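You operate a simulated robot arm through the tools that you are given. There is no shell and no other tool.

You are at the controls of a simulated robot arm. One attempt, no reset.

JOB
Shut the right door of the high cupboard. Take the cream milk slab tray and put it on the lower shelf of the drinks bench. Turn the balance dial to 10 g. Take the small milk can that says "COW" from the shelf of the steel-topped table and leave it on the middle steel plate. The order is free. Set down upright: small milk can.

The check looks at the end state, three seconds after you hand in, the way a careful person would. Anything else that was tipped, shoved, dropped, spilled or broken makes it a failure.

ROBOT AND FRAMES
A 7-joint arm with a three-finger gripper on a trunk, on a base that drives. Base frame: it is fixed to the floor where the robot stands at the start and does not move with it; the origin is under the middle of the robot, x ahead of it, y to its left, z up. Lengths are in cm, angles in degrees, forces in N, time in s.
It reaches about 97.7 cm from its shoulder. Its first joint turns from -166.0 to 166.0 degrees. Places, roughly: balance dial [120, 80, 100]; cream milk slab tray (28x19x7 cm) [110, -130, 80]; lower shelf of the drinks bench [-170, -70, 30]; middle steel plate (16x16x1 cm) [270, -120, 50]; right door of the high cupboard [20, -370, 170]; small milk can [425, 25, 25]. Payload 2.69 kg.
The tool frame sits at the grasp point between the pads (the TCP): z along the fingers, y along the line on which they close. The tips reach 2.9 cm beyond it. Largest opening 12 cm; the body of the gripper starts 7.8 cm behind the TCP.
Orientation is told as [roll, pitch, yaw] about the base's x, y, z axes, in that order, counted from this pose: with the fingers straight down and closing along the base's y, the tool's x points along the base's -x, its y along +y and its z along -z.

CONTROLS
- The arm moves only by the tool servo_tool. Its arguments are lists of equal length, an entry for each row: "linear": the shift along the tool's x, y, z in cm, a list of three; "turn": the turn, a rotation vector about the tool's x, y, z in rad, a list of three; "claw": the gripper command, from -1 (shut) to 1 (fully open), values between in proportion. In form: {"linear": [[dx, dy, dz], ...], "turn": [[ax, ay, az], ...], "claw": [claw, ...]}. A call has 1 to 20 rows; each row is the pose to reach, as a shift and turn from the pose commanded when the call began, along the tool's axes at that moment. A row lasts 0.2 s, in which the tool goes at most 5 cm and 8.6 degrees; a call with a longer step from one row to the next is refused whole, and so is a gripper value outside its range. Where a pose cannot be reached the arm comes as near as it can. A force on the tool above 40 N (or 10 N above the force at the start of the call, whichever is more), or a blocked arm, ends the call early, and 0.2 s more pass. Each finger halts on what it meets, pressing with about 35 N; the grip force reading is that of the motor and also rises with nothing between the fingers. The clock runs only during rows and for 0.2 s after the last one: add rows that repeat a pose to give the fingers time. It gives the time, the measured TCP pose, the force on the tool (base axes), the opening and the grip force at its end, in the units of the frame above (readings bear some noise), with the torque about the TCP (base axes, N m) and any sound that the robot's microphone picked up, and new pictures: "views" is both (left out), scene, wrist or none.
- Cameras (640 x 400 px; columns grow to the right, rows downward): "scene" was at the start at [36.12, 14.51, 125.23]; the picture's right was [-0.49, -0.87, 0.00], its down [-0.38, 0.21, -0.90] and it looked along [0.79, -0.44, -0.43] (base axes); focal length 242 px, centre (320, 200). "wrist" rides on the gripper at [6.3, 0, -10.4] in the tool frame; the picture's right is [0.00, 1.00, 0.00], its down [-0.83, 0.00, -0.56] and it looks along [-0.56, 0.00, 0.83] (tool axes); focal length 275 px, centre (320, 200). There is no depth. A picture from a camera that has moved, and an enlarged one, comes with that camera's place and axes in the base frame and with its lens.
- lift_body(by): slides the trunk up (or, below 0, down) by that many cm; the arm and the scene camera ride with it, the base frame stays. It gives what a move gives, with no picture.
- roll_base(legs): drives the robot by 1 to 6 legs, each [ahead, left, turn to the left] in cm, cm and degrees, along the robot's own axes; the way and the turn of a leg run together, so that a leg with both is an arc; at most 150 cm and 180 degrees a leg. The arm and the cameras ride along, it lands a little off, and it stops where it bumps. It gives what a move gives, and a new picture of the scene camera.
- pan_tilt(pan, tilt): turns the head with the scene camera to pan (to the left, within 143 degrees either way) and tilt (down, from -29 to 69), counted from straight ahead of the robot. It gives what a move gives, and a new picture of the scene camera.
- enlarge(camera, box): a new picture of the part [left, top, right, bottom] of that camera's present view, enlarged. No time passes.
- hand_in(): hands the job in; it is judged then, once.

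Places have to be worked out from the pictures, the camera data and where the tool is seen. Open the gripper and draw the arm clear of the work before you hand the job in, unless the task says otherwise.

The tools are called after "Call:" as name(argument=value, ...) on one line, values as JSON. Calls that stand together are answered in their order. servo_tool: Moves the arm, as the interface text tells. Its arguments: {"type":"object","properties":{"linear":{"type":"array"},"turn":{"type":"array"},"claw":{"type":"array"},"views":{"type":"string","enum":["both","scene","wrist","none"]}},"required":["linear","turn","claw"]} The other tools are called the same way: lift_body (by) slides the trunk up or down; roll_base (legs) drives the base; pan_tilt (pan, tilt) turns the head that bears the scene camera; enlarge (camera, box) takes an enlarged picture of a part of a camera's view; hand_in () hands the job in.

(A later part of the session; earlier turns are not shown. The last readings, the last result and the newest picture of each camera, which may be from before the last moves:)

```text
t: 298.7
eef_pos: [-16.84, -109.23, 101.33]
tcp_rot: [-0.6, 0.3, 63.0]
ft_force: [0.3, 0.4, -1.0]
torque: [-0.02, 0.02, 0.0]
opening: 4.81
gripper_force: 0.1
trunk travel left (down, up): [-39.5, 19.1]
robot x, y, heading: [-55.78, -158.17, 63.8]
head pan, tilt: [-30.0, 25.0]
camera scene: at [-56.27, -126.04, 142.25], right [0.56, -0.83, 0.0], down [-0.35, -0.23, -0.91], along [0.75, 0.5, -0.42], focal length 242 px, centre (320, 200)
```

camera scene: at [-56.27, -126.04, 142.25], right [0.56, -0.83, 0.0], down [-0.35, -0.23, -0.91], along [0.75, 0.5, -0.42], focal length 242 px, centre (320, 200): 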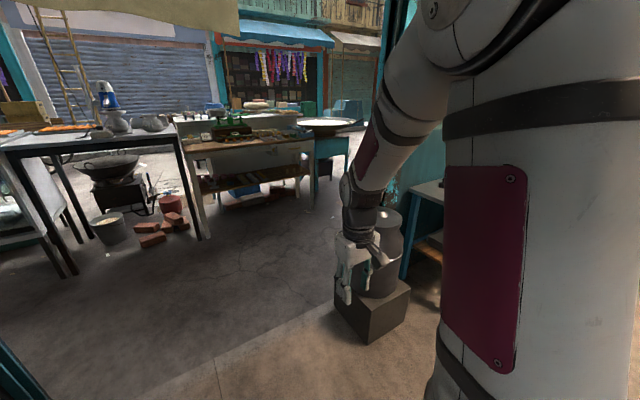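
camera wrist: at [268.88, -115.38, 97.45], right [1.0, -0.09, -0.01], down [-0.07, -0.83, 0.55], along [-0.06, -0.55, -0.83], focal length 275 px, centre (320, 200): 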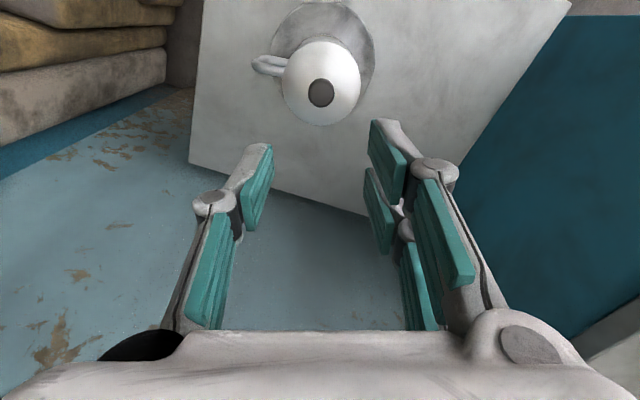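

That bench was for nuts, so the other stall is right. Now sliding right 125 cm to face the tray table.

Call:
roll_base(legs=[[0, -125, 1]])

Call:
pan_tilt(pan=-8, tilt=35)

Call:
enlarge(camera="scene", box=[220, 90, 460, 250])

```text
t: 305.0
eef_pos: [94.43, -162.02, 101.28]
tcp_rot: [-0.5, 0.2, 64.3]
ft_force: [-0.4, 0.4, -0.3]
torque: [0.0, 0.01, -0.07]
opening: 4.79
gripper_force: 0.0
trunk travel left (down, up): [-39.5, 19.1]
robot x, y, heading: [56.36, -212.22, 65.1]
head pan, tilt: [-30.0, 25.0]
camera scene: at [55.46, -179.88, 142.25], right [0.58, -0.82, 0.0], down [-0.35, -0.24, -0.91], along [0.74, 0.52, -0.42], focal length 242 px, centre (320, 200)
```

scene: 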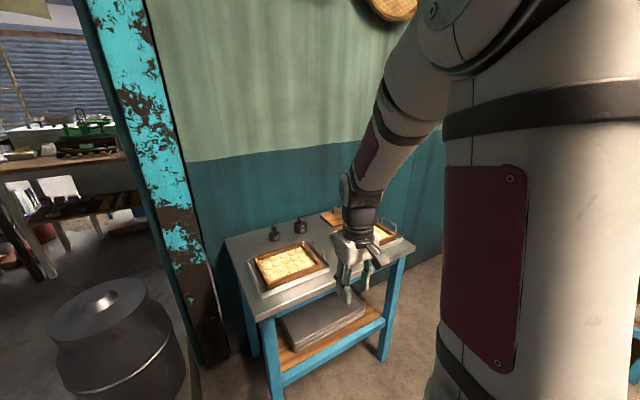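

```text
t: 305.9
eef_pos: [94.41, -162.03, 101.32]
tcp_rot: [-0.6, 0.2, 64.4]
ft_force: [-0.8, 0.1, 0.2]
torque: [0.03, 0.02, 0.02]
opening: 4.82
gripper_force: 0.1
trunk travel left (down, up): [-39.5, 19.1]
robot x, y, heading: [56.64, -212.0, 65.2]
head pan, tilt: [-8.0, 35.0]
camera scene: at [52.71, -177.79, 140.67], right [0.84, -0.54, 0.0], down [-0.31, -0.48, -0.82], along [0.45, 0.69, -0.57], focal length 242 px, centre (320, 200)
```

scene: 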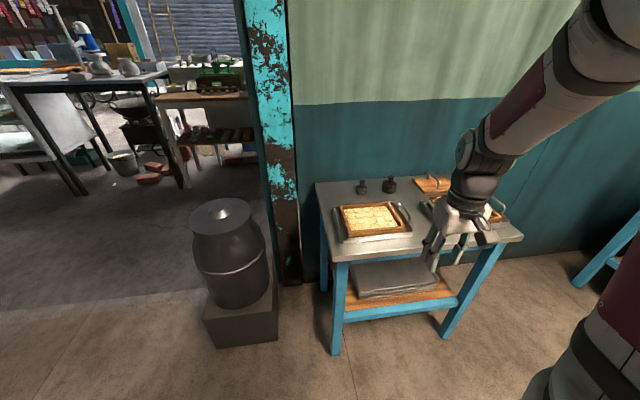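

```text
2.50 times, centred on (340, 170) of scene
camera zoom: at [52.71, -177.79, 140.67], right [0.84, -0.54, 0.0], down [-0.31, -0.48, -0.82], along [0.45, 0.69, -0.57], focal length 604 px, centre (270, 275)
```

zoom: 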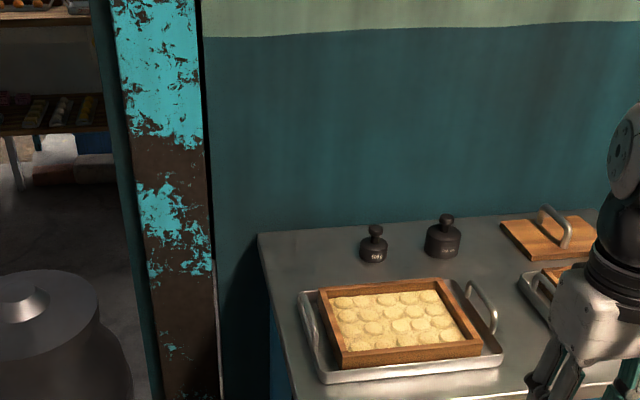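

A good view of the tray with its wooden slab frame and end handles. Enlarging further.

Call:
enlarge(camera="scene", box=[320, 185, 430, 255])

```text
5.71 times, centred on (375, 220) of scene
camera zoom: at [52.71, -177.79, 140.67], right [0.84, -0.54, 0.0], down [-0.31, -0.48, -0.82], along [0.45, 0.69, -0.57], focal length 1380 px, centre (6, 86)
```

zoom: 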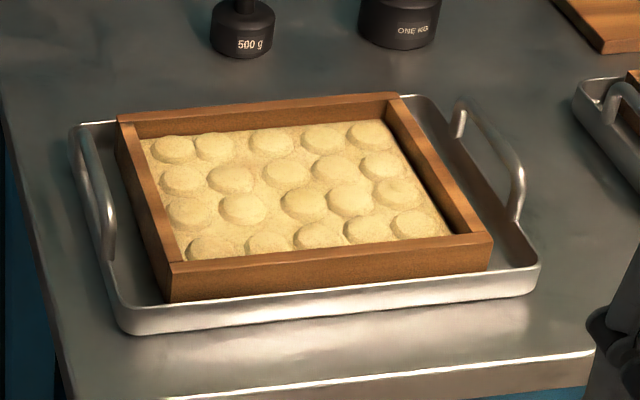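

I now understand the tray. Since I'm inside, I'll first do the high cupboard on the far wall: turning 180° to look at it.

Call:
roll_base(legs=[[0, 0, -180]])

Call:
pan_tilt(pan=0, tilt=0)

Call:
enlarge(camera="scene", box=[200, 90, 400, 220])

```text
t: 313.6
eef_pos: [17.55, -261.35, 101.26]
tcp_rot: [-0.6, 0.2, -116.6]
ft_force: [-0.3, 0.6, -0.7]
torque: [0.01, 0.06, -0.01]
opening: 4.78
gripper_force: 0.0
trunk travel left (down, up): [-39.5, 19.1]
robot x, y, heading: [56.44, -211.89, -115.8]
head pan, tilt: [-8.0, 35.0]
camera scene: at [59.61, -246.32, 140.67], right [-0.83, 0.56, 0.0], down [0.32, 0.48, -0.82], along [-0.46, -0.68, -0.57], focal length 242 px, centre (320, 200)
```

scene: 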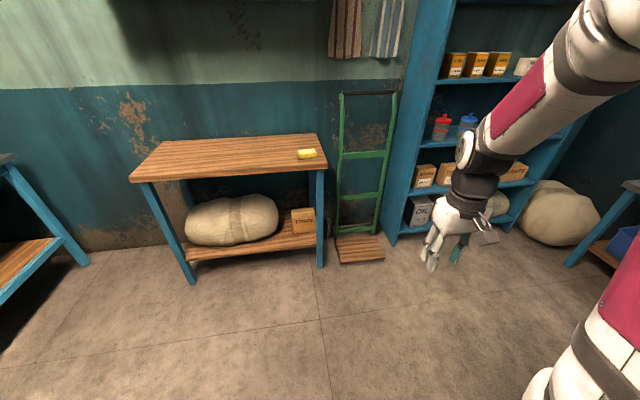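

```text
t: 314.6
eef_pos: [17.54, -261.27, 101.26]
tcp_rot: [-0.6, 0.3, -116.5]
ft_force: [-0.1, -0.8, 0.4]
torque: [-0.01, 0.0, 0.01]
opening: 4.79
gripper_force: 0.1
trunk travel left (down, up): [-39.5, 19.1]
robot x, y, heading: [55.92, -212.08, -116.0]
head pan, tilt: [0.0, 0.0]
camera scene: at [60.59, -247.11, 146.28], right [-0.9, 0.43, 0.0], down [0.0, 0.0, -1.0], along [-0.43, -0.9, 0.0], focal length 242 px, centre (320, 200)
```

scene: 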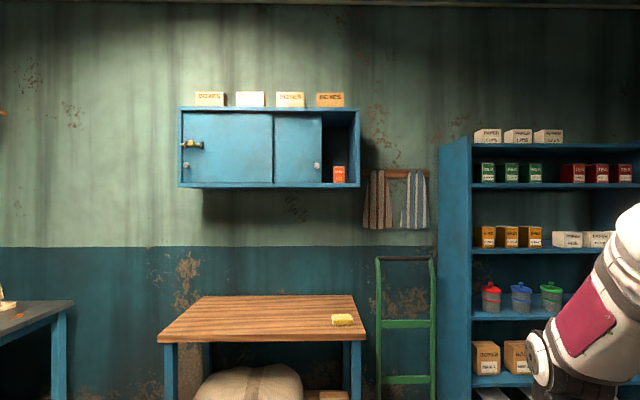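

```text
3.08 times, centred on (300, 155) of scene
camera zoom: at [60.59, -247.11, 146.28], right [-0.9, 0.43, 0.0], down [0.0, 0.0, -1.0], along [-0.43, -0.9, 0.0], focal length 743 px, centre (382, 338)
```

zoom: 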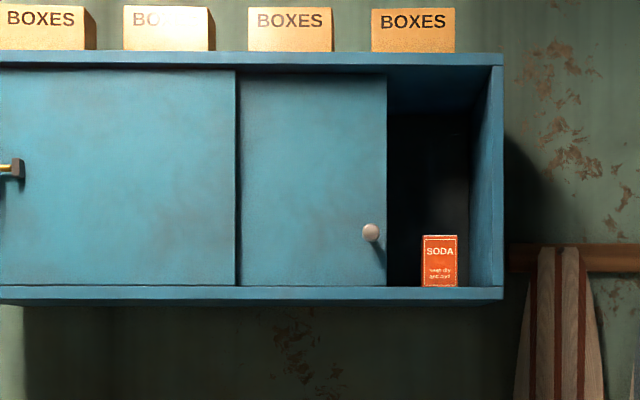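

The cupboard has sliding doors; the right one is ~18 cm open with its knob at about (6, −363, 164.5), and a SODA box stands in the open part. I'll drive closer and raise the trunk to see whether the box is clear of the door's track.

Call:
roll_base(legs=[[64, 8, 1]])

Call:
lift_body(by=19)

Call:
pan_tilt(pan=-12, tilt=0)

Call:
enlarge(camera="scene", box=[180, 100, 400, 240])

```text
t: 318.3
eef_pos: [-1.68, -323.88, 101.3]
tcp_rot: [-0.6, 0.4, -115.4]
ft_force: [-0.4, 0.1, -0.2]
torque: [0.01, 0.0, -0.01]
opening: 4.79
gripper_force: 0.0
trunk travel left (down, up): [-39.5, 19.1]
robot x, y, heading: [36.15, -274.04, -114.7]
head pan, tilt: [0.0, 0.0]
camera scene: at [41.14, -308.8, 146.29], right [-0.91, 0.42, 0.0], down [0.0, 0.0, -1.0], along [-0.42, -0.91, 0.0], focal length 242 px, centre (320, 200)
```

scene: 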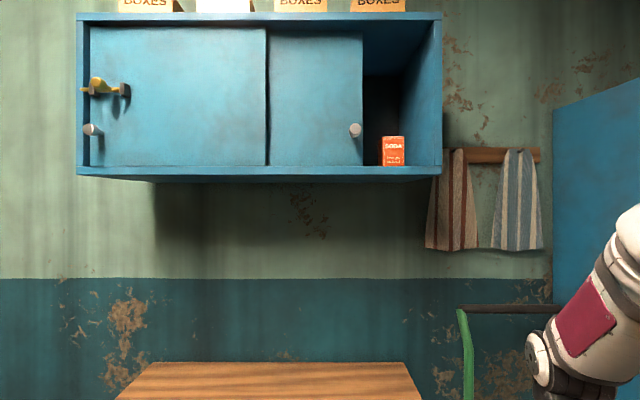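

```text
t: 320.3
eef_pos: [-1.56, -324.04, 120.16]
tcp_rot: [-0.8, 0.4, -115.4]
ft_force: [-1.1, 0.4, 0.1]
torque: [0.03, -0.02, 0.01]
opening: 4.79
gripper_force: 0.0
trunk travel left (down, up): [-58.5, 0.1]
robot x, y, heading: [36.06, -274.06, -114.5]
head pan, tilt: [0.0, 0.0]
```

```text
t: 321.1
eef_pos: [-1.71, -323.96, 120.24]
tcp_rot: [-0.6, 0.3, -115.4]
ft_force: [-0.1, 0.5, 0.3]
torque: [-0.01, 0.0, -0.01]
opening: 4.8
gripper_force: 0.0
trunk travel left (down, up): [-58.5, 0.1]
robot x, y, heading: [36.09, -273.58, -114.4]
head pan, tilt: [-12.0, 0.0]
camera scene: at [47.12, -291.2, 165.28], right [-0.8, 0.59, 0.0], down [0.0, 0.0, -1.0], along [-0.59, -0.8, 0.0], focal length 242 px, centre (320, 200)
```

scene: 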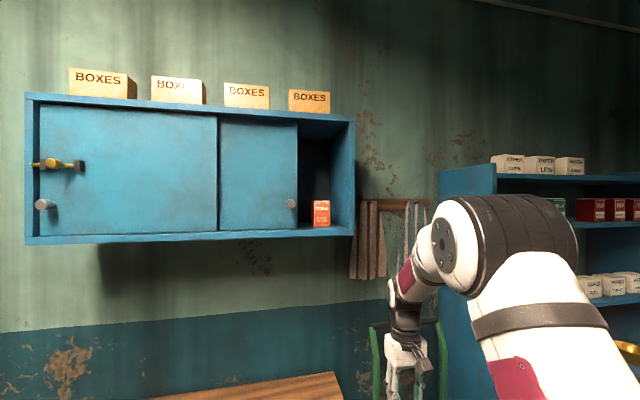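

```text
2.86 times, centred on (290, 170) of scene
camera zoom: at [47.12, -291.2, 165.28], right [-0.8, 0.59, 0.0], down [0.0, 0.0, -1.0], along [-0.59, -0.8, 0.0], focal length 690 px, centre (406, 286)
```

zoom: 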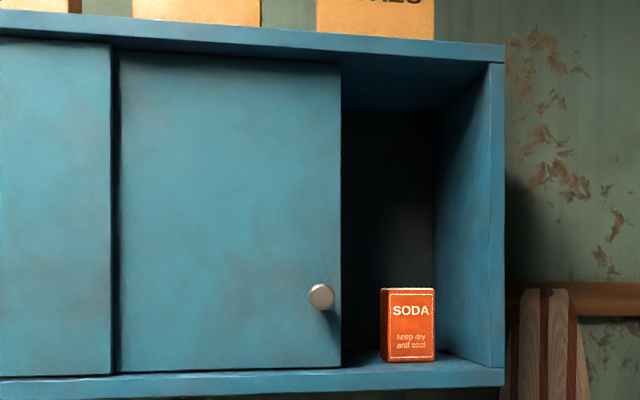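

With the camera above shelf level, the SODA box's foot lies a few cm behind the door plane, so the door should pass in front. I'll raise the tool and pitch it to point at the cupboard.

Call:
servo_tool(linear=[[0, 1, -3.7], [0, 2, -7.4], [0, 3, -11.1], [0, 4, -14.8], [0, 5, -18.5], [0, 6, -22.2], [0, 7, -25.9], [0, 8, -29.6], [0, 9, -33.3], [0, 10, -37], [0, 11, -40.6], [0, 12, -44]], turn=[[0, -0.131, 0], [0, -0.262, 0], [0, -0.393, 0], [0, -0.524, 0], [0, -0.655, 0], [0, -0.786, 0], [0, -0.917, 0], [0, -1.048, 0], [0, -1.179, 0], [0, -1.31, 0], [0, -1.441, 0], [0, -1.571, 0]], claw=[-0.2, -0.2, -0.2, -0.2, -0.2, -0.2, -0.2, -0.2, -0.2, -0.2, -0.2, -0.2], views="both")

```text
t: 323.7
eef_pos: [9.61, -329.36, 164.15]
tcp_rot: [-69.9, -89.3, -45.5]
ft_force: [-0.4, 0.6, 1.0]
torque: [0.01, -0.01, 0.0]
opening: 4.78
gripper_force: 0.0
trunk travel left (down, up): [-58.5, 0.1]
robot x, y, heading: [36.62, -274.23, -114.6]
head pan, tilt: [-12.0, 0.0]
camera scene: at [47.11, -291.19, 165.28], right [-0.8, 0.6, 0.0], down [0.0, 0.0, -1.0], along [-0.6, -0.8, 0.0], focal length 242 px, centre (320, 200)
camera wrist: at [13.92, -319.84, 158.04], right [0.9, -0.43, -0.01], down [0.25, 0.49, 0.83], along [-0.35, -0.76, 0.55], focal length 275 px, centre (320, 200)
```

scene: 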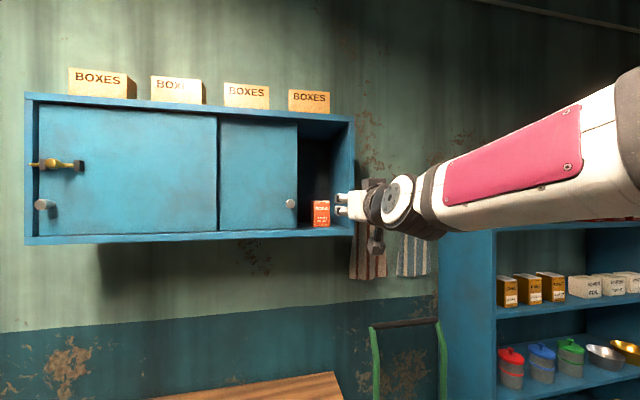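
wrist: 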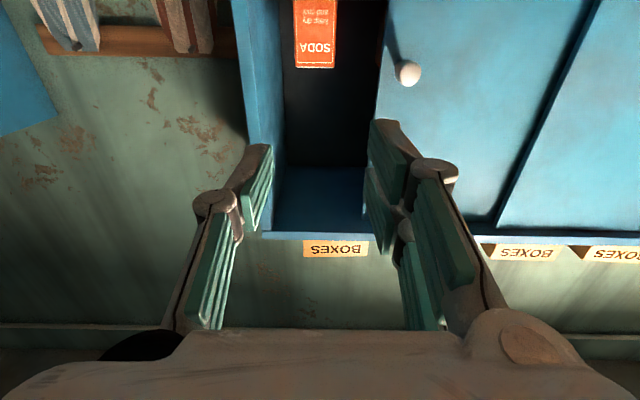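

Gripper points at the cupboard. Now rolling 90° so that the fingers close vertically, with the wrist camera toward the left.

Call:
servo_tool(linear=[[0, 0, 0], [0, 0, 0], [0, 0, 0], [0, 0, 0], [0, 0, 0], [0, 0, 0], [0, 0, 0], [0, 0, 0], [0, 0, 0], [0, 0, 0], [0, 0, 0]], turn=[[0, 0, 0.143], [0, 0, 0.286], [0, 0, 0.429], [0, 0, 0.572], [0, 0, 0.715], [0, 0, 0.858], [0, 0, 1.0], [0, 0, 1.143], [0, 0, 1.286], [0, 0, 1.429], [0, 0, 1.571]], claw=[-0.2, -0.2, -0.2, -0.2, -0.2, -0.2, -0.2, -0.2, -0.2, -0.2, -0.2], views="both")

```text
t: 326.1
eef_pos: [9.43, -329.34, 164.27]
tcp_rot: [89.7, -0.4, 154.6]
ft_force: [0.1, 0.6, -0.9]
torque: [0.04, -0.01, -0.01]
opening: 4.79
gripper_force: 0.1
trunk travel left (down, up): [-58.5, 0.1]
robot x, y, heading: [36.15, -273.76, -114.6]
head pan, tilt: [-12.0, 0.0]
camera scene: at [47.12, -291.19, 165.28], right [-0.8, 0.6, 0.0], down [0.0, 0.0, -1.0], along [-0.6, -0.8, 0.0], focal length 242 px, centre (320, 200)
camera wrist: at [19.6, -322.75, 164.15], right [0.01, -0.01, 1.0], down [-0.51, 0.86, 0.01], along [-0.86, -0.51, 0.0], focal length 275 px, centre (320, 200)
```

scene: 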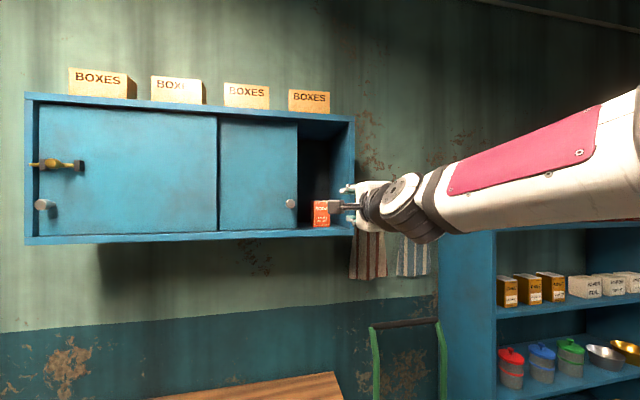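
wrist: 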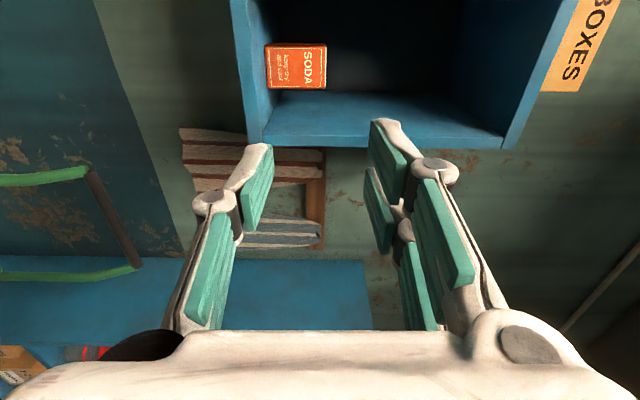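

Rolled fine. Now shifting left to line up with the knob and advancing part way.

Call:
servo_tool(linear=[[2.9, 0, 0], [5.8, 0, 1], [8.7, 0, 3], [11.6, 0, 5], [11.6, 0, 9], [11.6, 0, 13], [11.6, 0, 16], [11.6, 0, 16]], turn=[[0, 0, 0], [0, 0, 0], [0, 0, 0], [0, 0, 0], [0, 0, 0], [0, 0, 0], [0, 0, 0], [0, 0, 0]], claw=[-0.1, 0, 0, 0, 0, 0, 0, 0], views="both")

```text
t: 327.9
eef_pos: [13.19, -349.06, 164.0]
tcp_rot: [89.7, -0.6, 154.5]
ft_force: [-0.1, -0.1, -0.1]
torque: [0.04, -0.01, 0.03]
opening: 6.03
gripper_force: 0.0
trunk travel left (down, up): [-58.5, 0.1]
robot x, y, heading: [36.32, -274.03, -114.4]
head pan, tilt: [-12.0, 0.0]
camera scene: at [47.12, -291.19, 165.28], right [-0.8, 0.6, 0.0], down [0.0, 0.0, -1.0], along [-0.6, -0.8, 0.0], focal length 242 px, centre (320, 200)
camera wrist: at [23.14, -342.25, 164.0], right [0.01, -0.01, 1.0], down [-0.51, 0.86, 0.02], along [-0.86, -0.51, 0.0], focal length 275 px, centre (320, 200)
```

scene: 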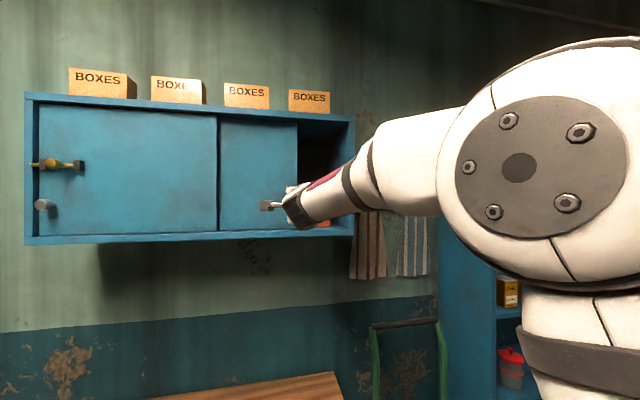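
wrist: 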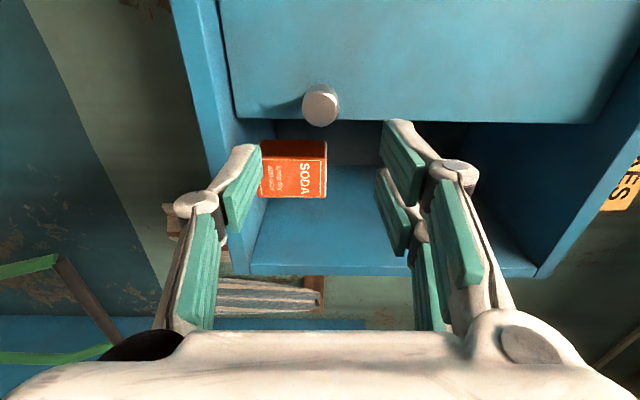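

Knob and the recessed SODA box are clear in the wrist view. Advancing 13.5 cm to bring the fingers over the knob.

Call:
servo_tool(linear=[[-0.2, 0, 3], [-0.4, 0, 6], [-0.4, 0, 9], [-0.4, 0, 11.5], [-0.4, 0, 13.2], [-0.4, 0, 13.2]], turn=[[0, 0, 0], [0, 0, 0], [0, 0, 0], [0, 0, 0], [0, 0, 0], [0, 0, 0]], claw=[0, 0, 0, 0, 0, 0], views="both")

```text
t: 329.3
eef_pos: [7.22, -360.64, 163.74]
tcp_rot: [89.6, -0.6, 154.7]
ft_force: [-0.5, 0.5, -0.4]
torque: [0.04, 0.02, 0.0]
opening: 6.03
gripper_force: 0.1
trunk travel left (down, up): [-58.5, 0.1]
robot x, y, heading: [36.03, -274.26, -114.3]
head pan, tilt: [-12.0, 0.0]
camera scene: at [47.12, -291.19, 165.28], right [-0.8, 0.6, 0.0], down [0.0, 0.0, -1.0], along [-0.6, -0.8, 0.0], focal length 242 px, centre (320, 200)
camera wrist: at [17.29, -354.02, 163.81], right [0.01, -0.01, 1.0], down [-0.51, 0.86, 0.02], along [-0.86, -0.51, 0.0], focal length 275 px, centre (320, 200)
```

scene: 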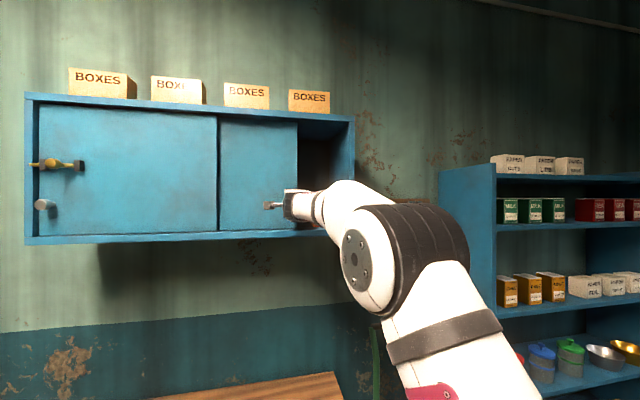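
wrist: 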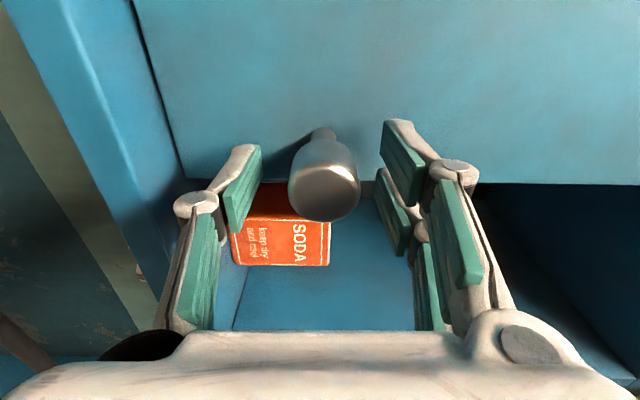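

The knob is between the fingers. Closing on it.

Call:
servo_tool(linear=[[0, 0, 0], [0, 0, 0], [0, 0, 0], [0, 0, 0]], turn=[[0, 0, 0], [0, 0, 0], [0, 0, 0], [0, 0, 0]], claw=[-0.3, -0.6, -1, -1], views="wrist")

```text
t: 330.3
eef_pos: [7.37, -360.67, 163.98]
tcp_rot: [89.8, -0.6, 154.6]
ft_force: [-1.3, -6.5, 12.7]
torque: [-0.15, -0.01, 0.18]
opening: 2.86
gripper_force: 44.9
trunk travel left (down, up): [-58.5, 0.1]
robot x, y, heading: [36.09, -273.62, -114.5]
head pan, tilt: [-12.0, 0.0]
camera wrist: at [17.31, -353.96, 163.95], right [0.01, -0.01, 1.0], down [-0.51, 0.86, 0.01], along [-0.86, -0.51, 0.01], focal length 275 px, centre (320, 200)
```

wrist: 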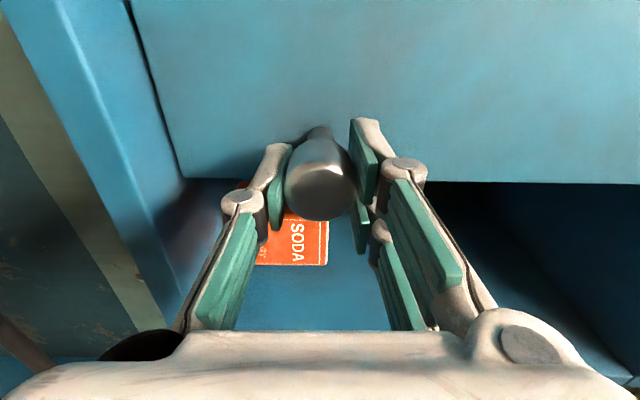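

Knob gripped. Relieving the small vertical offset and sliding the door right, 8 cm first.

Call:
servo_tool(linear=[[0, 0.25, 0], [-1, 0.25, 0], [-2.5, 0.25, 0], [-4, 0.25, 0], [-5.5, 0.25, 0], [-7, 0.25, 0], [-8, 0.25, 0], [-8, 0.25, 0]], turn=[[0, 0, 0], [0, 0, 0], [0, 0, 0], [0, 0, 0], [0, 0, 0], [0, 0, 0], [0, 0, 0], [0, 0, 0]], claw=[-1, -1, -1, -1, -1, -1, -1, -1], views="both")

```text
t: 332.1
eef_pos: [-0.06, -357.35, 163.99]
tcp_rot: [89.6, -0.5, 154.6]
ft_force: [4.5, 6.9, -15.4]
torque: [0.17, 0.06, 0.49]
opening: 2.81
gripper_force: 44.7
trunk travel left (down, up): [-58.5, 0.1]
robot x, y, heading: [36.3, -273.84, -114.6]
head pan, tilt: [-12.0, 0.0]
camera scene: at [47.12, -291.2, 165.27], right [-0.8, 0.6, 0.0], down [0.0, 0.0, -1.0], along [-0.6, -0.8, 0.0], focal length 242 px, centre (320, 200)
camera wrist: at [9.94, -350.57, 164.01], right [0.01, -0.01, 1.0], down [-0.51, 0.86, 0.02], along [-0.86, -0.51, 0.0], focal length 275 px, centre (320, 200)
```

scene: 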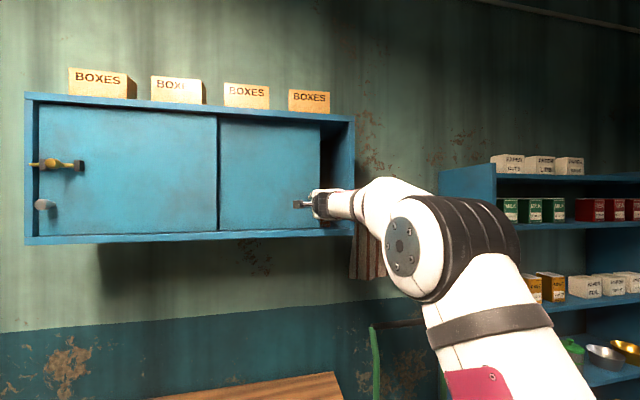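
wrist: 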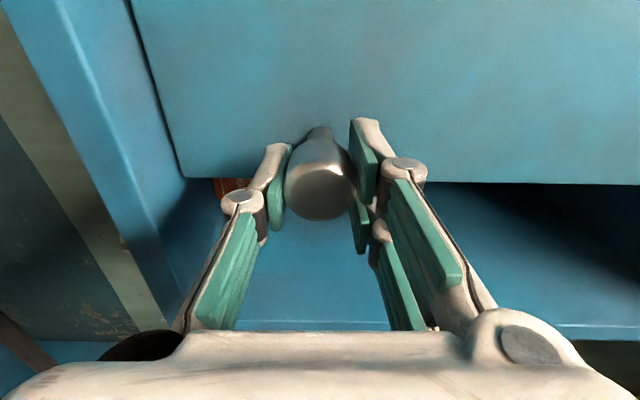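

The door slides freely and passes in front of the SODA box. Continuing another 8.5 cm.

Call:
servo_tool(linear=[[-1.5, 0, 0], [-3, -0.1, 0], [-4.5, -0.1, 0], [-6, -0.1, 0], [-7.5, -0.1, 0], [-8.5, -0.1, 0], [-8.5, -0.1, 0]], turn=[[0, 0, 0], [0, 0, 0], [0, 0, 0], [0, 0, 0], [0, 0, 0], [0, 0, 0], [0, 0, 0]], claw=[-1, -1, -1, -1, -1, -1, -1], views="both")

```text
t: 333.7
eef_pos: [-8.02, -353.62, 163.99]
tcp_rot: [89.4, -0.6, 154.7]
ft_force: [1.1, 4.0, -17.9]
torque: [0.27, 0.03, 0.51]
opening: 2.84
gripper_force: 45.2
trunk travel left (down, up): [-58.5, 0.1]
robot x, y, heading: [36.28, -273.69, -114.7]
head pan, tilt: [-12.0, 0.0]
camera scene: at [47.09, -291.22, 165.28], right [-0.8, 0.6, 0.0], down [0.0, 0.0, -1.0], along [-0.6, -0.8, 0.0], focal length 242 px, centre (320, 200)
camera wrist: at [2.12, -346.97, 164.02], right [0.01, -0.01, 1.0], down [-0.51, 0.86, 0.02], along [-0.86, -0.51, 0.0], focal length 275 px, centre (320, 200)
```

scene: 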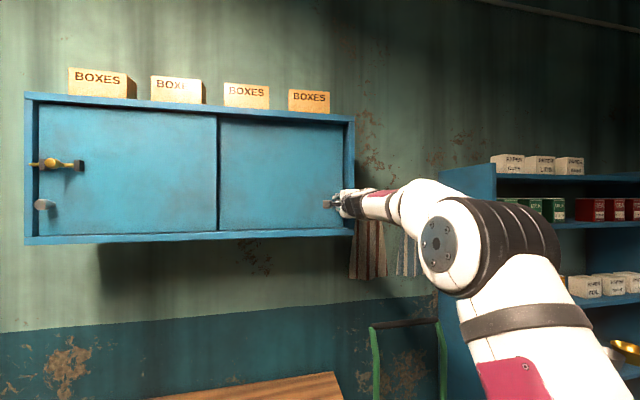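
wrist: 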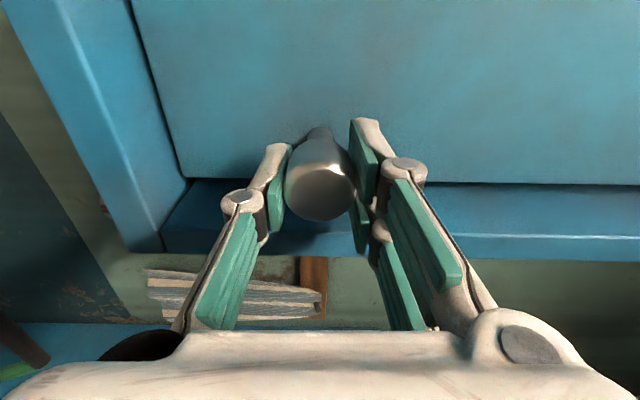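

Almost closed. Pushing the last bit in small steps until it meets the side panel.

Call:
servo_tool(linear=[[-0.5, 0, 0], [-1.0, 0, 0], [-1.0, 0, 0]], turn=[[0, 0, 0], [0, 0, 0], [0, 0, 0]], claw=[-1, -1, -1], views="none")

Call:
servo_tool(linear=[[-0.4, 0, 0], [-0.8, 0, 0], [-0.8, 0, 0]], turn=[[0, 0, 0], [0, 0, 0], [0, 0, 0]], claw=[-1, -1, -1], views="both")

Call:
enlarge(camera="scene", box=[190, 90, 400, 250])

```text
t: 334.5
eef_pos: [-8.85, -353.16, 164.14]
tcp_rot: [89.6, -0.7, 154.6]
ft_force: [3.8, 10.0, -22.2]
torque: [0.34, 0.08, 0.43]
opening: 2.87
gripper_force: 45.1
trunk travel left (down, up): [-58.5, 0.1]
robot x, y, heading: [36.0, -274.0, -114.1]
head pan, tilt: [-12.0, 0.0]
```

```text
t: 335.3
eef_pos: [-8.92, -353.32, 164.0]
tcp_rot: [89.4, -0.6, 155.2]
ft_force: [25.0, -2.2, -23.0]
torque: [0.16, 0.05, 0.32]
opening: 2.85
gripper_force: 44.9
trunk travel left (down, up): [-58.5, 0.1]
robot x, y, heading: [36.28, -273.63, -114.4]
head pan, tilt: [-12.0, 0.0]
camera scene: at [47.3, -291.34, 165.25], right [-0.8, 0.6, 0.0], down [0.0, 0.0, -1.0], along [-0.6, -0.8, 0.0], focal length 242 px, centre (320, 200)
camera wrist: at [1.14, -346.47, 164.04], right [0.01, -0.02, 1.0], down [-0.52, 0.85, 0.02], along [-0.85, -0.52, 0.0], focal length 275 px, centre (320, 200)
```

scene: 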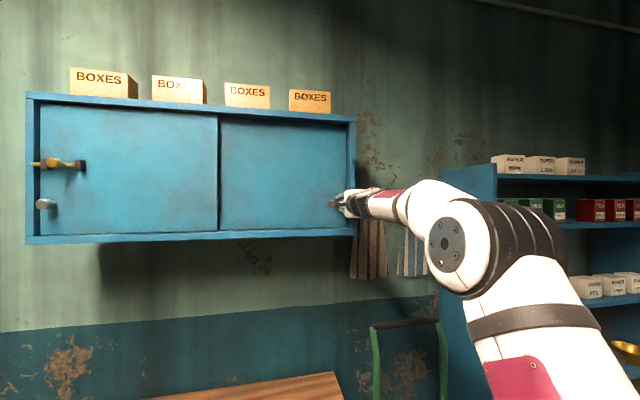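
wrist: 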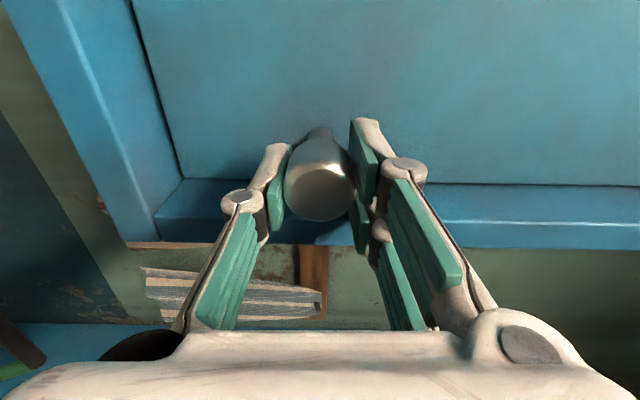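

```text
2.50 times, centred on (295, 170) of scene
camera zoom: at [47.3, -291.34, 165.25], right [-0.8, 0.6, 0.0], down [0.0, 0.0, -1.0], along [-0.6, -0.8, 0.0], focal length 604 px, centre (382, 275)
```

zoom: 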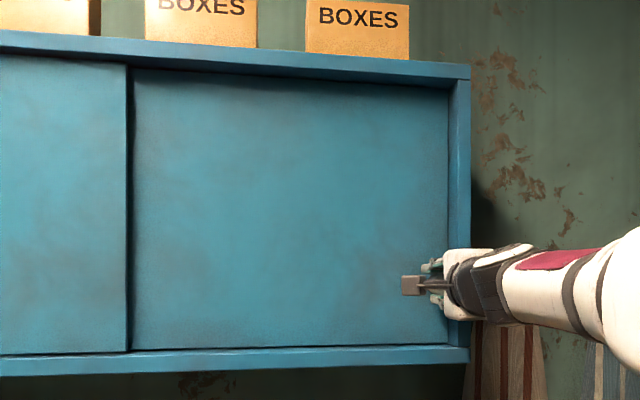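

The door has met its stop (25 N). I'll relieve the load, then open the fingers.

Call:
servo_tool(linear=[[0.4, -0.1, 0], [0.7, -0.15, 0], [0.7, -0.15, 0]], turn=[[0, 0, 0], [0, 0, 0], [0, 0, 0]], claw=[-1, -1, -1], views="none")

Call:
servo_tool(linear=[[0, 0, 0], [0, 0, 0], [0, 0, 0], [0, 0, 0]], turn=[[0, 0, 0], [0, 0, 0], [0, 0, 0], [0, 0, 0]], claw=[-0.8, -0.4, 0, 0], views="wrist")

```text
t: 336.1
eef_pos: [-8.83, -353.1, 163.97]
tcp_rot: [89.6, -0.5, 154.6]
ft_force: [8.2, -9.6, -11.9]
torque: [0.28, 0.02, 1.07]
opening: 2.86
gripper_force: 44.4
trunk travel left (down, up): [-58.5, 0.1]
robot x, y, heading: [36.02, -273.94, -114.6]
head pan, tilt: [-12.0, 0.0]
```

```text
t: 337.1
eef_pos: [-8.87, -353.09, 164.18]
tcp_rot: [89.9, -0.6, 154.5]
ft_force: [-0.2, -0.7, 0.2]
torque: [0.03, 0.0, -0.01]
opening: 6.0
gripper_force: 0.1
trunk travel left (down, up): [-58.5, 0.1]
robot x, y, heading: [36.17, -273.91, -114.7]
head pan, tilt: [-12.0, 0.0]
camera wrist: at [1.19, -346.4, 164.11], right [0.01, -0.01, 1.0], down [-0.51, 0.86, 0.01], along [-0.86, -0.51, 0.0], focal length 275 px, centre (320, 200)
```

wrist: 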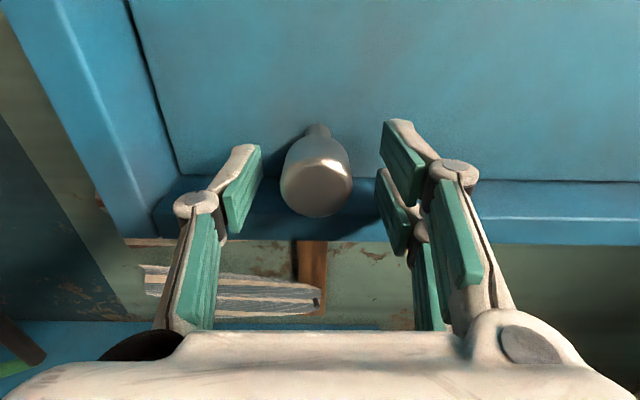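

Released. Backing straight out and checking the door.

Call:
servo_tool(linear=[[0, 0, -3], [0, 0, -6.5], [0, 0, -10.5], [0, 0, -14.5], [0, 0, -18.5], [0, 0, -22]], turn=[[0, 0, 0], [0, 0, 0], [0, 0, 0], [0, 0, 0], [0, 0, 0], [0, 0, 0]], claw=[0, 0, 0, 0, 0, 0], views="both")

Call:
enlarge(camera="scene", box=[190, 90, 400, 250])

```text
t: 338.5
eef_pos: [0.62, -333.25, 164.3]
tcp_rot: [89.6, -0.6, 154.6]
ft_force: [0.2, -0.5, -0.4]
torque: [0.01, -0.01, -0.03]
opening: 5.99
gripper_force: 0.0
trunk travel left (down, up): [-58.5, 0.1]
robot x, y, heading: [36.42, -273.95, -114.8]
head pan, tilt: [-12.0, 0.0]
camera scene: at [47.11, -291.2, 165.28], right [-0.8, 0.6, 0.0], down [0.0, 0.0, -1.0], along [-0.6, -0.8, 0.0], focal length 242 px, centre (320, 200)
camera wrist: at [10.68, -326.51, 164.24], right [0.01, -0.01, 1.0], down [-0.51, 0.86, 0.02], along [-0.86, -0.51, 0.0], focal length 275 px, centre (320, 200)
```

scene: 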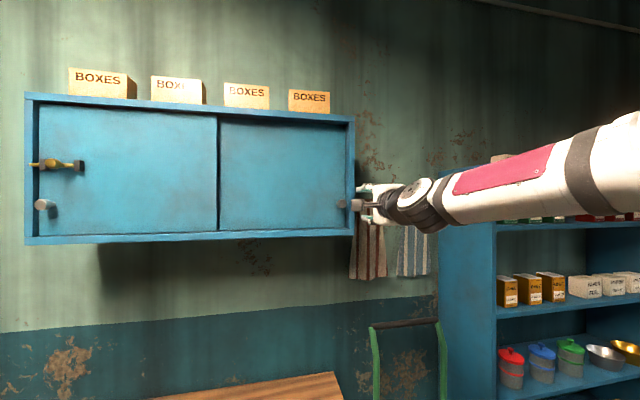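
wrist: 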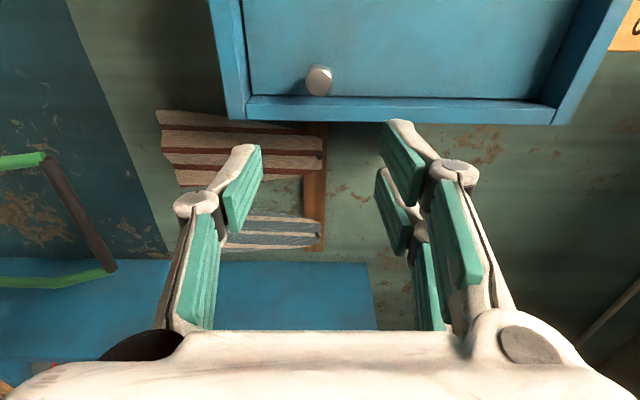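

```text
2.50 times, centred on (295, 170) of scene
camera zoom: at [47.11, -291.2, 165.28], right [-0.8, 0.6, 0.0], down [0.0, 0.0, -1.0], along [-0.6, -0.8, 0.0], focal length 604 px, centre (382, 275)
```

zoom: 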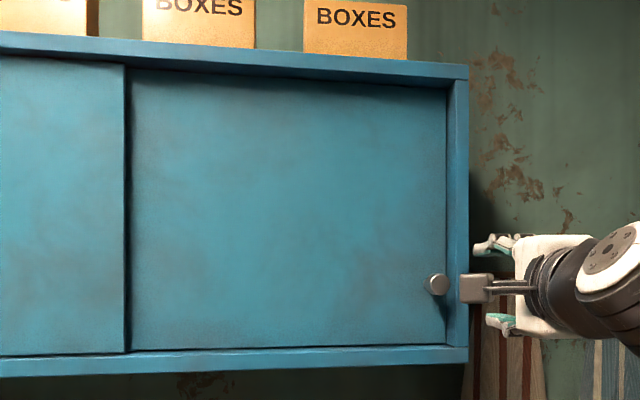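

The right door is fully shut. Restoring the arm: rolling back and pitching down to the travel pose.

Call:
servo_tool(linear=[[0, 0, -0.5], [0, 0, -1], [0, 0, -1.5], [0, 0, -2], [0, 0, -2.5], [0, 0, -3], [0, 0, -3.5], [0, 0, -4], [0, 0, -4.5], [0, 0, -5], [0, 0, -5]], turn=[[0, 0, -0.143], [0, 0, -0.286], [0, 0, -0.429], [0, 0, -0.572], [0, 0, -0.715], [0, 0, -0.858], [0, 0, -1.0], [0, 0, -1.143], [0, 0, -1.286], [0, 0, -1.429], [0, 0, -1.571]], claw=[0, 0, 0, 0, 0, 0, 0, 0, 0, 0, 0], views="none")

Call:
servo_tool(linear=[[3.5, 0, 0], [7, 0, 0], [10.5, 0, 0], [14, 0, 0], [17.5, 0, 0], [21, 0, 0], [24.5, 0, 0], [28, 0, 0], [31.5, 0, 0], [35, 0, 0], [38, 0, 0], [40, 0, 0]], turn=[[0, 0.131, 0], [0, 0.262, 0], [0, 0.393, 0], [0, 0.524, 0], [0, 0.655, 0], [0, 0.786, 0], [0, 0.917, 0], [0, 1.048, 0], [0, 1.179, 0], [0, 1.31, 0], [0, 1.441, 0], [0, 1.571, 0]], claw=[0, 0, 0, 0, 0, 0, 0, 0, 0, 0, 0, 0], views="scene")

```text
t: 340.9
eef_pos: [2.64, -328.76, 164.12]
tcp_rot: [-67.0, -89.2, -48.5]
ft_force: [0.4, 0.2, -0.7]
torque: [-0.02, 0.01, -0.03]
opening: 6.01
gripper_force: 0.1
trunk travel left (down, up): [-58.5, 0.1]
robot x, y, heading: [35.92, -273.43, -114.5]
head pan, tilt: [-12.0, 0.0]
```

```text
t: 343.5
eef_pos: [2.34, -328.36, 124.17]
tcp_rot: [-0.6, 0.4, -115.4]
ft_force: [0.3, 0.6, 0.3]
torque: [-0.02, 0.03, 0.02]
opening: 5.98
gripper_force: 0.1
trunk travel left (down, up): [-58.5, 0.1]
robot x, y, heading: [36.24, -274.27, -114.7]
head pan, tilt: [-12.0, 0.0]
camera scene: at [47.13, -291.17, 165.28], right [-0.8, 0.6, 0.0], down [0.0, 0.0, -1.0], along [-0.6, -0.8, 0.0], focal length 242 px, centre (320, 200)
```

scene: 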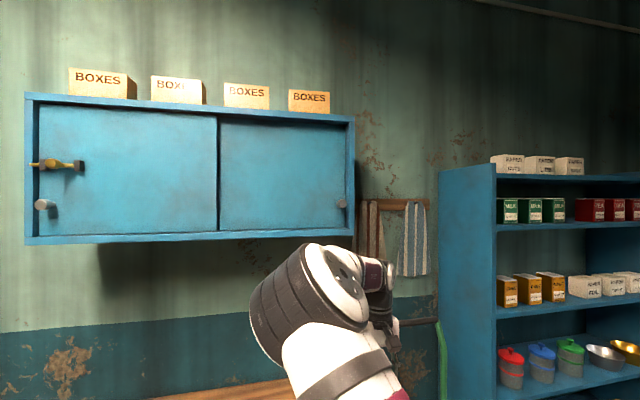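

Backing away from the cupboard and turning around to face the tray table.

Call:
roll_base(legs=[[-66, 0, 0], [0, 0, 179.7]])

Call:
lift_body(by=-20)

Call:
pan_tilt(pan=-8, tilt=35)

Call:
enlarge(camera="scene", box=[280, 140, 460, 260])

```text
t: 354.6
eef_pos: [94.46, -157.24, 124.22]
tcp_rot: [-0.6, 0.3, 67.7]
ft_force: [0.0, -0.7, -0.1]
torque: [0.02, -0.04, 0.0]
opening: 5.97
gripper_force: 0.0
trunk travel left (down, up): [-58.5, 0.1]
robot x, y, heading: [63.48, -214.18, 68.5]
head pan, tilt: [-12.0, 0.0]
camera scene: at [51.93, -196.96, 165.28], right [0.83, -0.55, 0.0], down [0.0, 0.0, -1.0], along [0.55, 0.83, 0.0], focal length 242 px, centre (320, 200)
```

scene: 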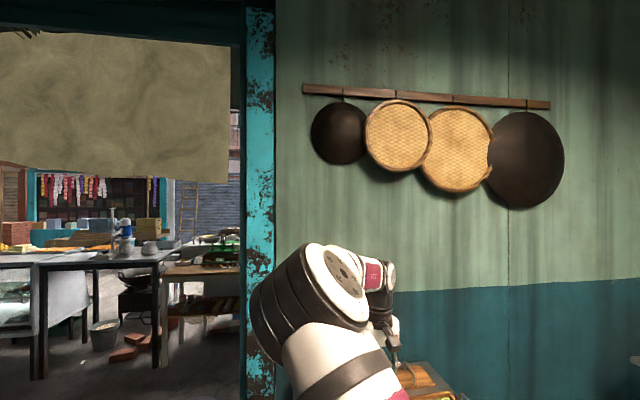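

```text
t: 356.8
eef_pos: [94.43, -157.36, 104.23]
tcp_rot: [-0.6, 0.3, 67.8]
ft_force: [0.3, 0.1, 0.7]
torque: [0.0, -0.05, 0.03]
opening: 5.98
gripper_force: 0.1
trunk travel left (down, up): [-38.5, 20.1]
robot x, y, heading: [63.66, -213.47, 68.3]
head pan, tilt: [-12.0, 0.0]
```

```text
t: 357.8
eef_pos: [94.48, -157.37, 104.25]
tcp_rot: [-0.6, 0.3, 67.7]
ft_force: [0.7, -0.2, 0.2]
torque: [-0.02, -0.04, 0.01]
opening: 6.02
gripper_force: 0.1
trunk travel left (down, up): [-38.5, 20.1]
robot x, y, heading: [63.87, -213.94, 69.0]
head pan, tilt: [-8.0, 35.0]
camera scene: at [58.2, -179.2, 139.68], right [0.87, -0.49, 0.0], down [-0.28, -0.5, -0.82], along [0.4, 0.71, -0.57], focal length 242 px, centre (320, 200)
```

scene: 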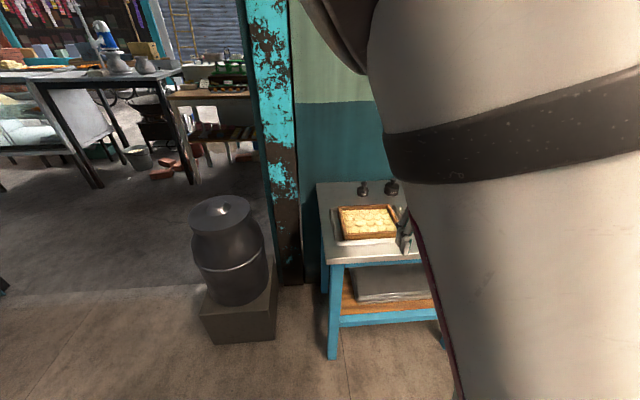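

```text
3.33 times, centred on (370, 200) of scene
camera zoom: at [58.2, -179.2, 139.68], right [0.87, -0.49, 0.0], down [-0.28, -0.5, -0.82], along [0.4, 0.71, -0.57], focal length 805 px, centre (153, 200)
```

zoom: 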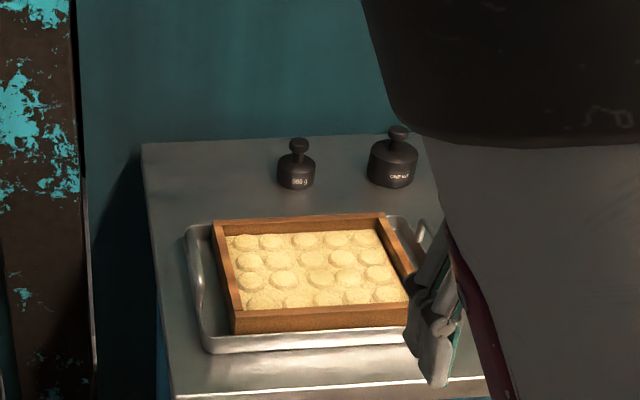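

Turned around (heading ~69°). Moving the tool near the tray's left end at z≈104 to inspect its handle with the wrist camera.

Call:
servo_tool(linear=[[-3.5, 1.2, 0], [-7, 2.4, 0], [-10.5, 3.5, 0], [-14, 4.7, 0], [-17.5, 5.8, 0], [-20.8, 6.9, 0], [-20.8, 6.9, 0]], turn=[[0, 0, 0.01], [0, 0, 0.02], [0, 0, 0.03], [0, 0, 0.04], [0, 0, 0.045], [0, 0, 0.048], [0, 0, 0.048]], claw=[0, 0, 0, 0, 0, 0, 0], views="wrist")

Call:
enlarge(camera="wrist", box=[120, 0, 440, 200])

```text
t: 359.4
eef_pos: [96.13, -135.61, 103.95]
tcp_rot: [-0.6, 0.3, 65.0]
ft_force: [0.1, -0.8, 0.3]
torque: [0.0, 0.0, 0.02]
opening: 6.0
gripper_force: 0.1
trunk travel left (down, up): [-38.5, 20.1]
robot x, y, heading: [63.71, -213.59, 68.6]
head pan, tilt: [-8.0, 35.0]
camera wrist: at [93.32, -141.22, 114.51], right [-0.91, 0.42, -0.01], down [0.34, 0.76, 0.55], along [0.24, 0.5, -0.83], focal length 275 px, centre (320, 200)
```

wrist: 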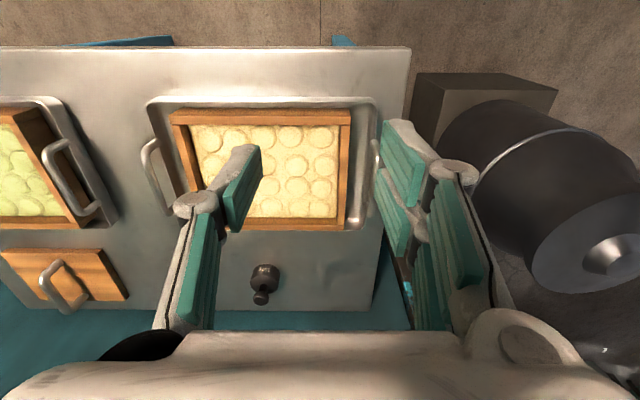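

```text
2.00 times, centred on (280, 100) of wrist
camera zoom: at [93.32, -141.22, 114.51], right [-0.91, 0.42, -0.01], down [0.34, 0.76, 0.55], along [0.24, 0.5, -0.83], focal length 551 px, centre (400, 400)
```

zoom: 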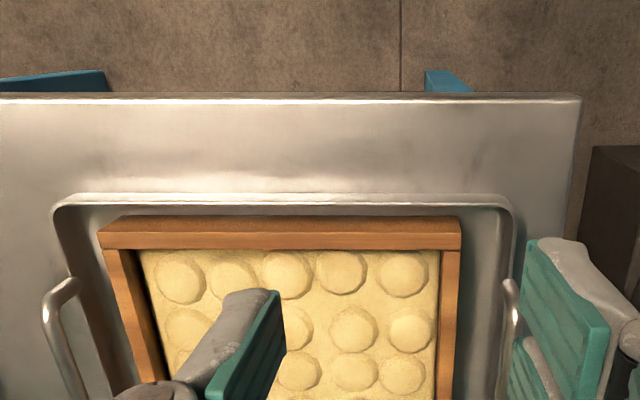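

The −e1 handle is partly hidden by a finger; shifting 6.5 cm toward it for a clear look.

Call:
servo_tool(linear=[[0, 3.2, 0], [0, 6.5, 0], [0, 6.5, 0]], turn=[[0, 0, 0], [0, 0, 0], [0, 0, 0]], claw=[0, 0, 0], views="wrist")

Call:
enlarge(camera="wrist", box=[230, 60, 430, 230])

```text
t: 360.2
eef_pos: [90.12, -132.85, 103.95]
tcp_rot: [-0.7, 0.4, 64.9]
ft_force: [-0.1, 0.3, -1.1]
torque: [-0.01, 0.02, -0.01]
opening: 6.01
gripper_force: 0.0
trunk travel left (down, up): [-38.5, 20.1]
robot x, y, heading: [63.72, -213.53, 68.4]
head pan, tilt: [-8.0, 35.0]
camera wrist: at [87.25, -138.5, 114.41], right [-0.91, 0.42, -0.01], down [0.34, 0.76, 0.55], along [0.24, 0.5, -0.83], focal length 275 px, centre (320, 200)
```

wrist: 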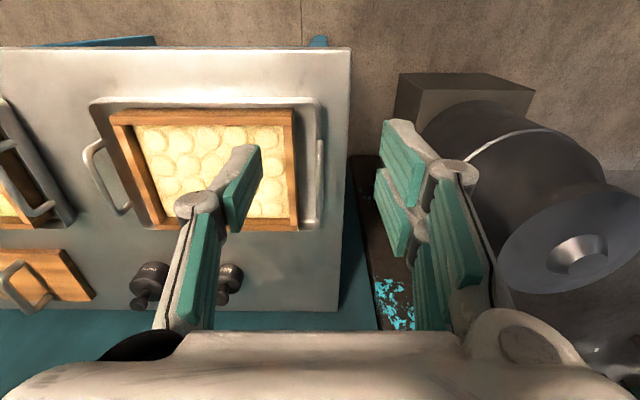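

```text
2.35 times, centred on (330, 145) of wrist
camera zoom: at [87.25, -138.5, 114.41], right [-0.91, 0.42, -0.01], down [0.34, 0.76, 0.55], along [0.24, 0.5, -0.83], focal length 648 px, centre (296, 329)
```

zoom: 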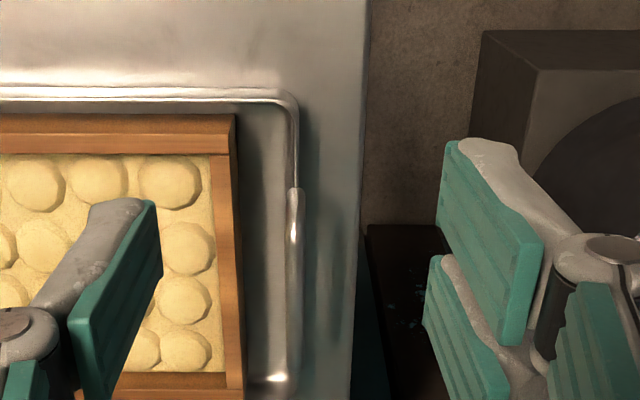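

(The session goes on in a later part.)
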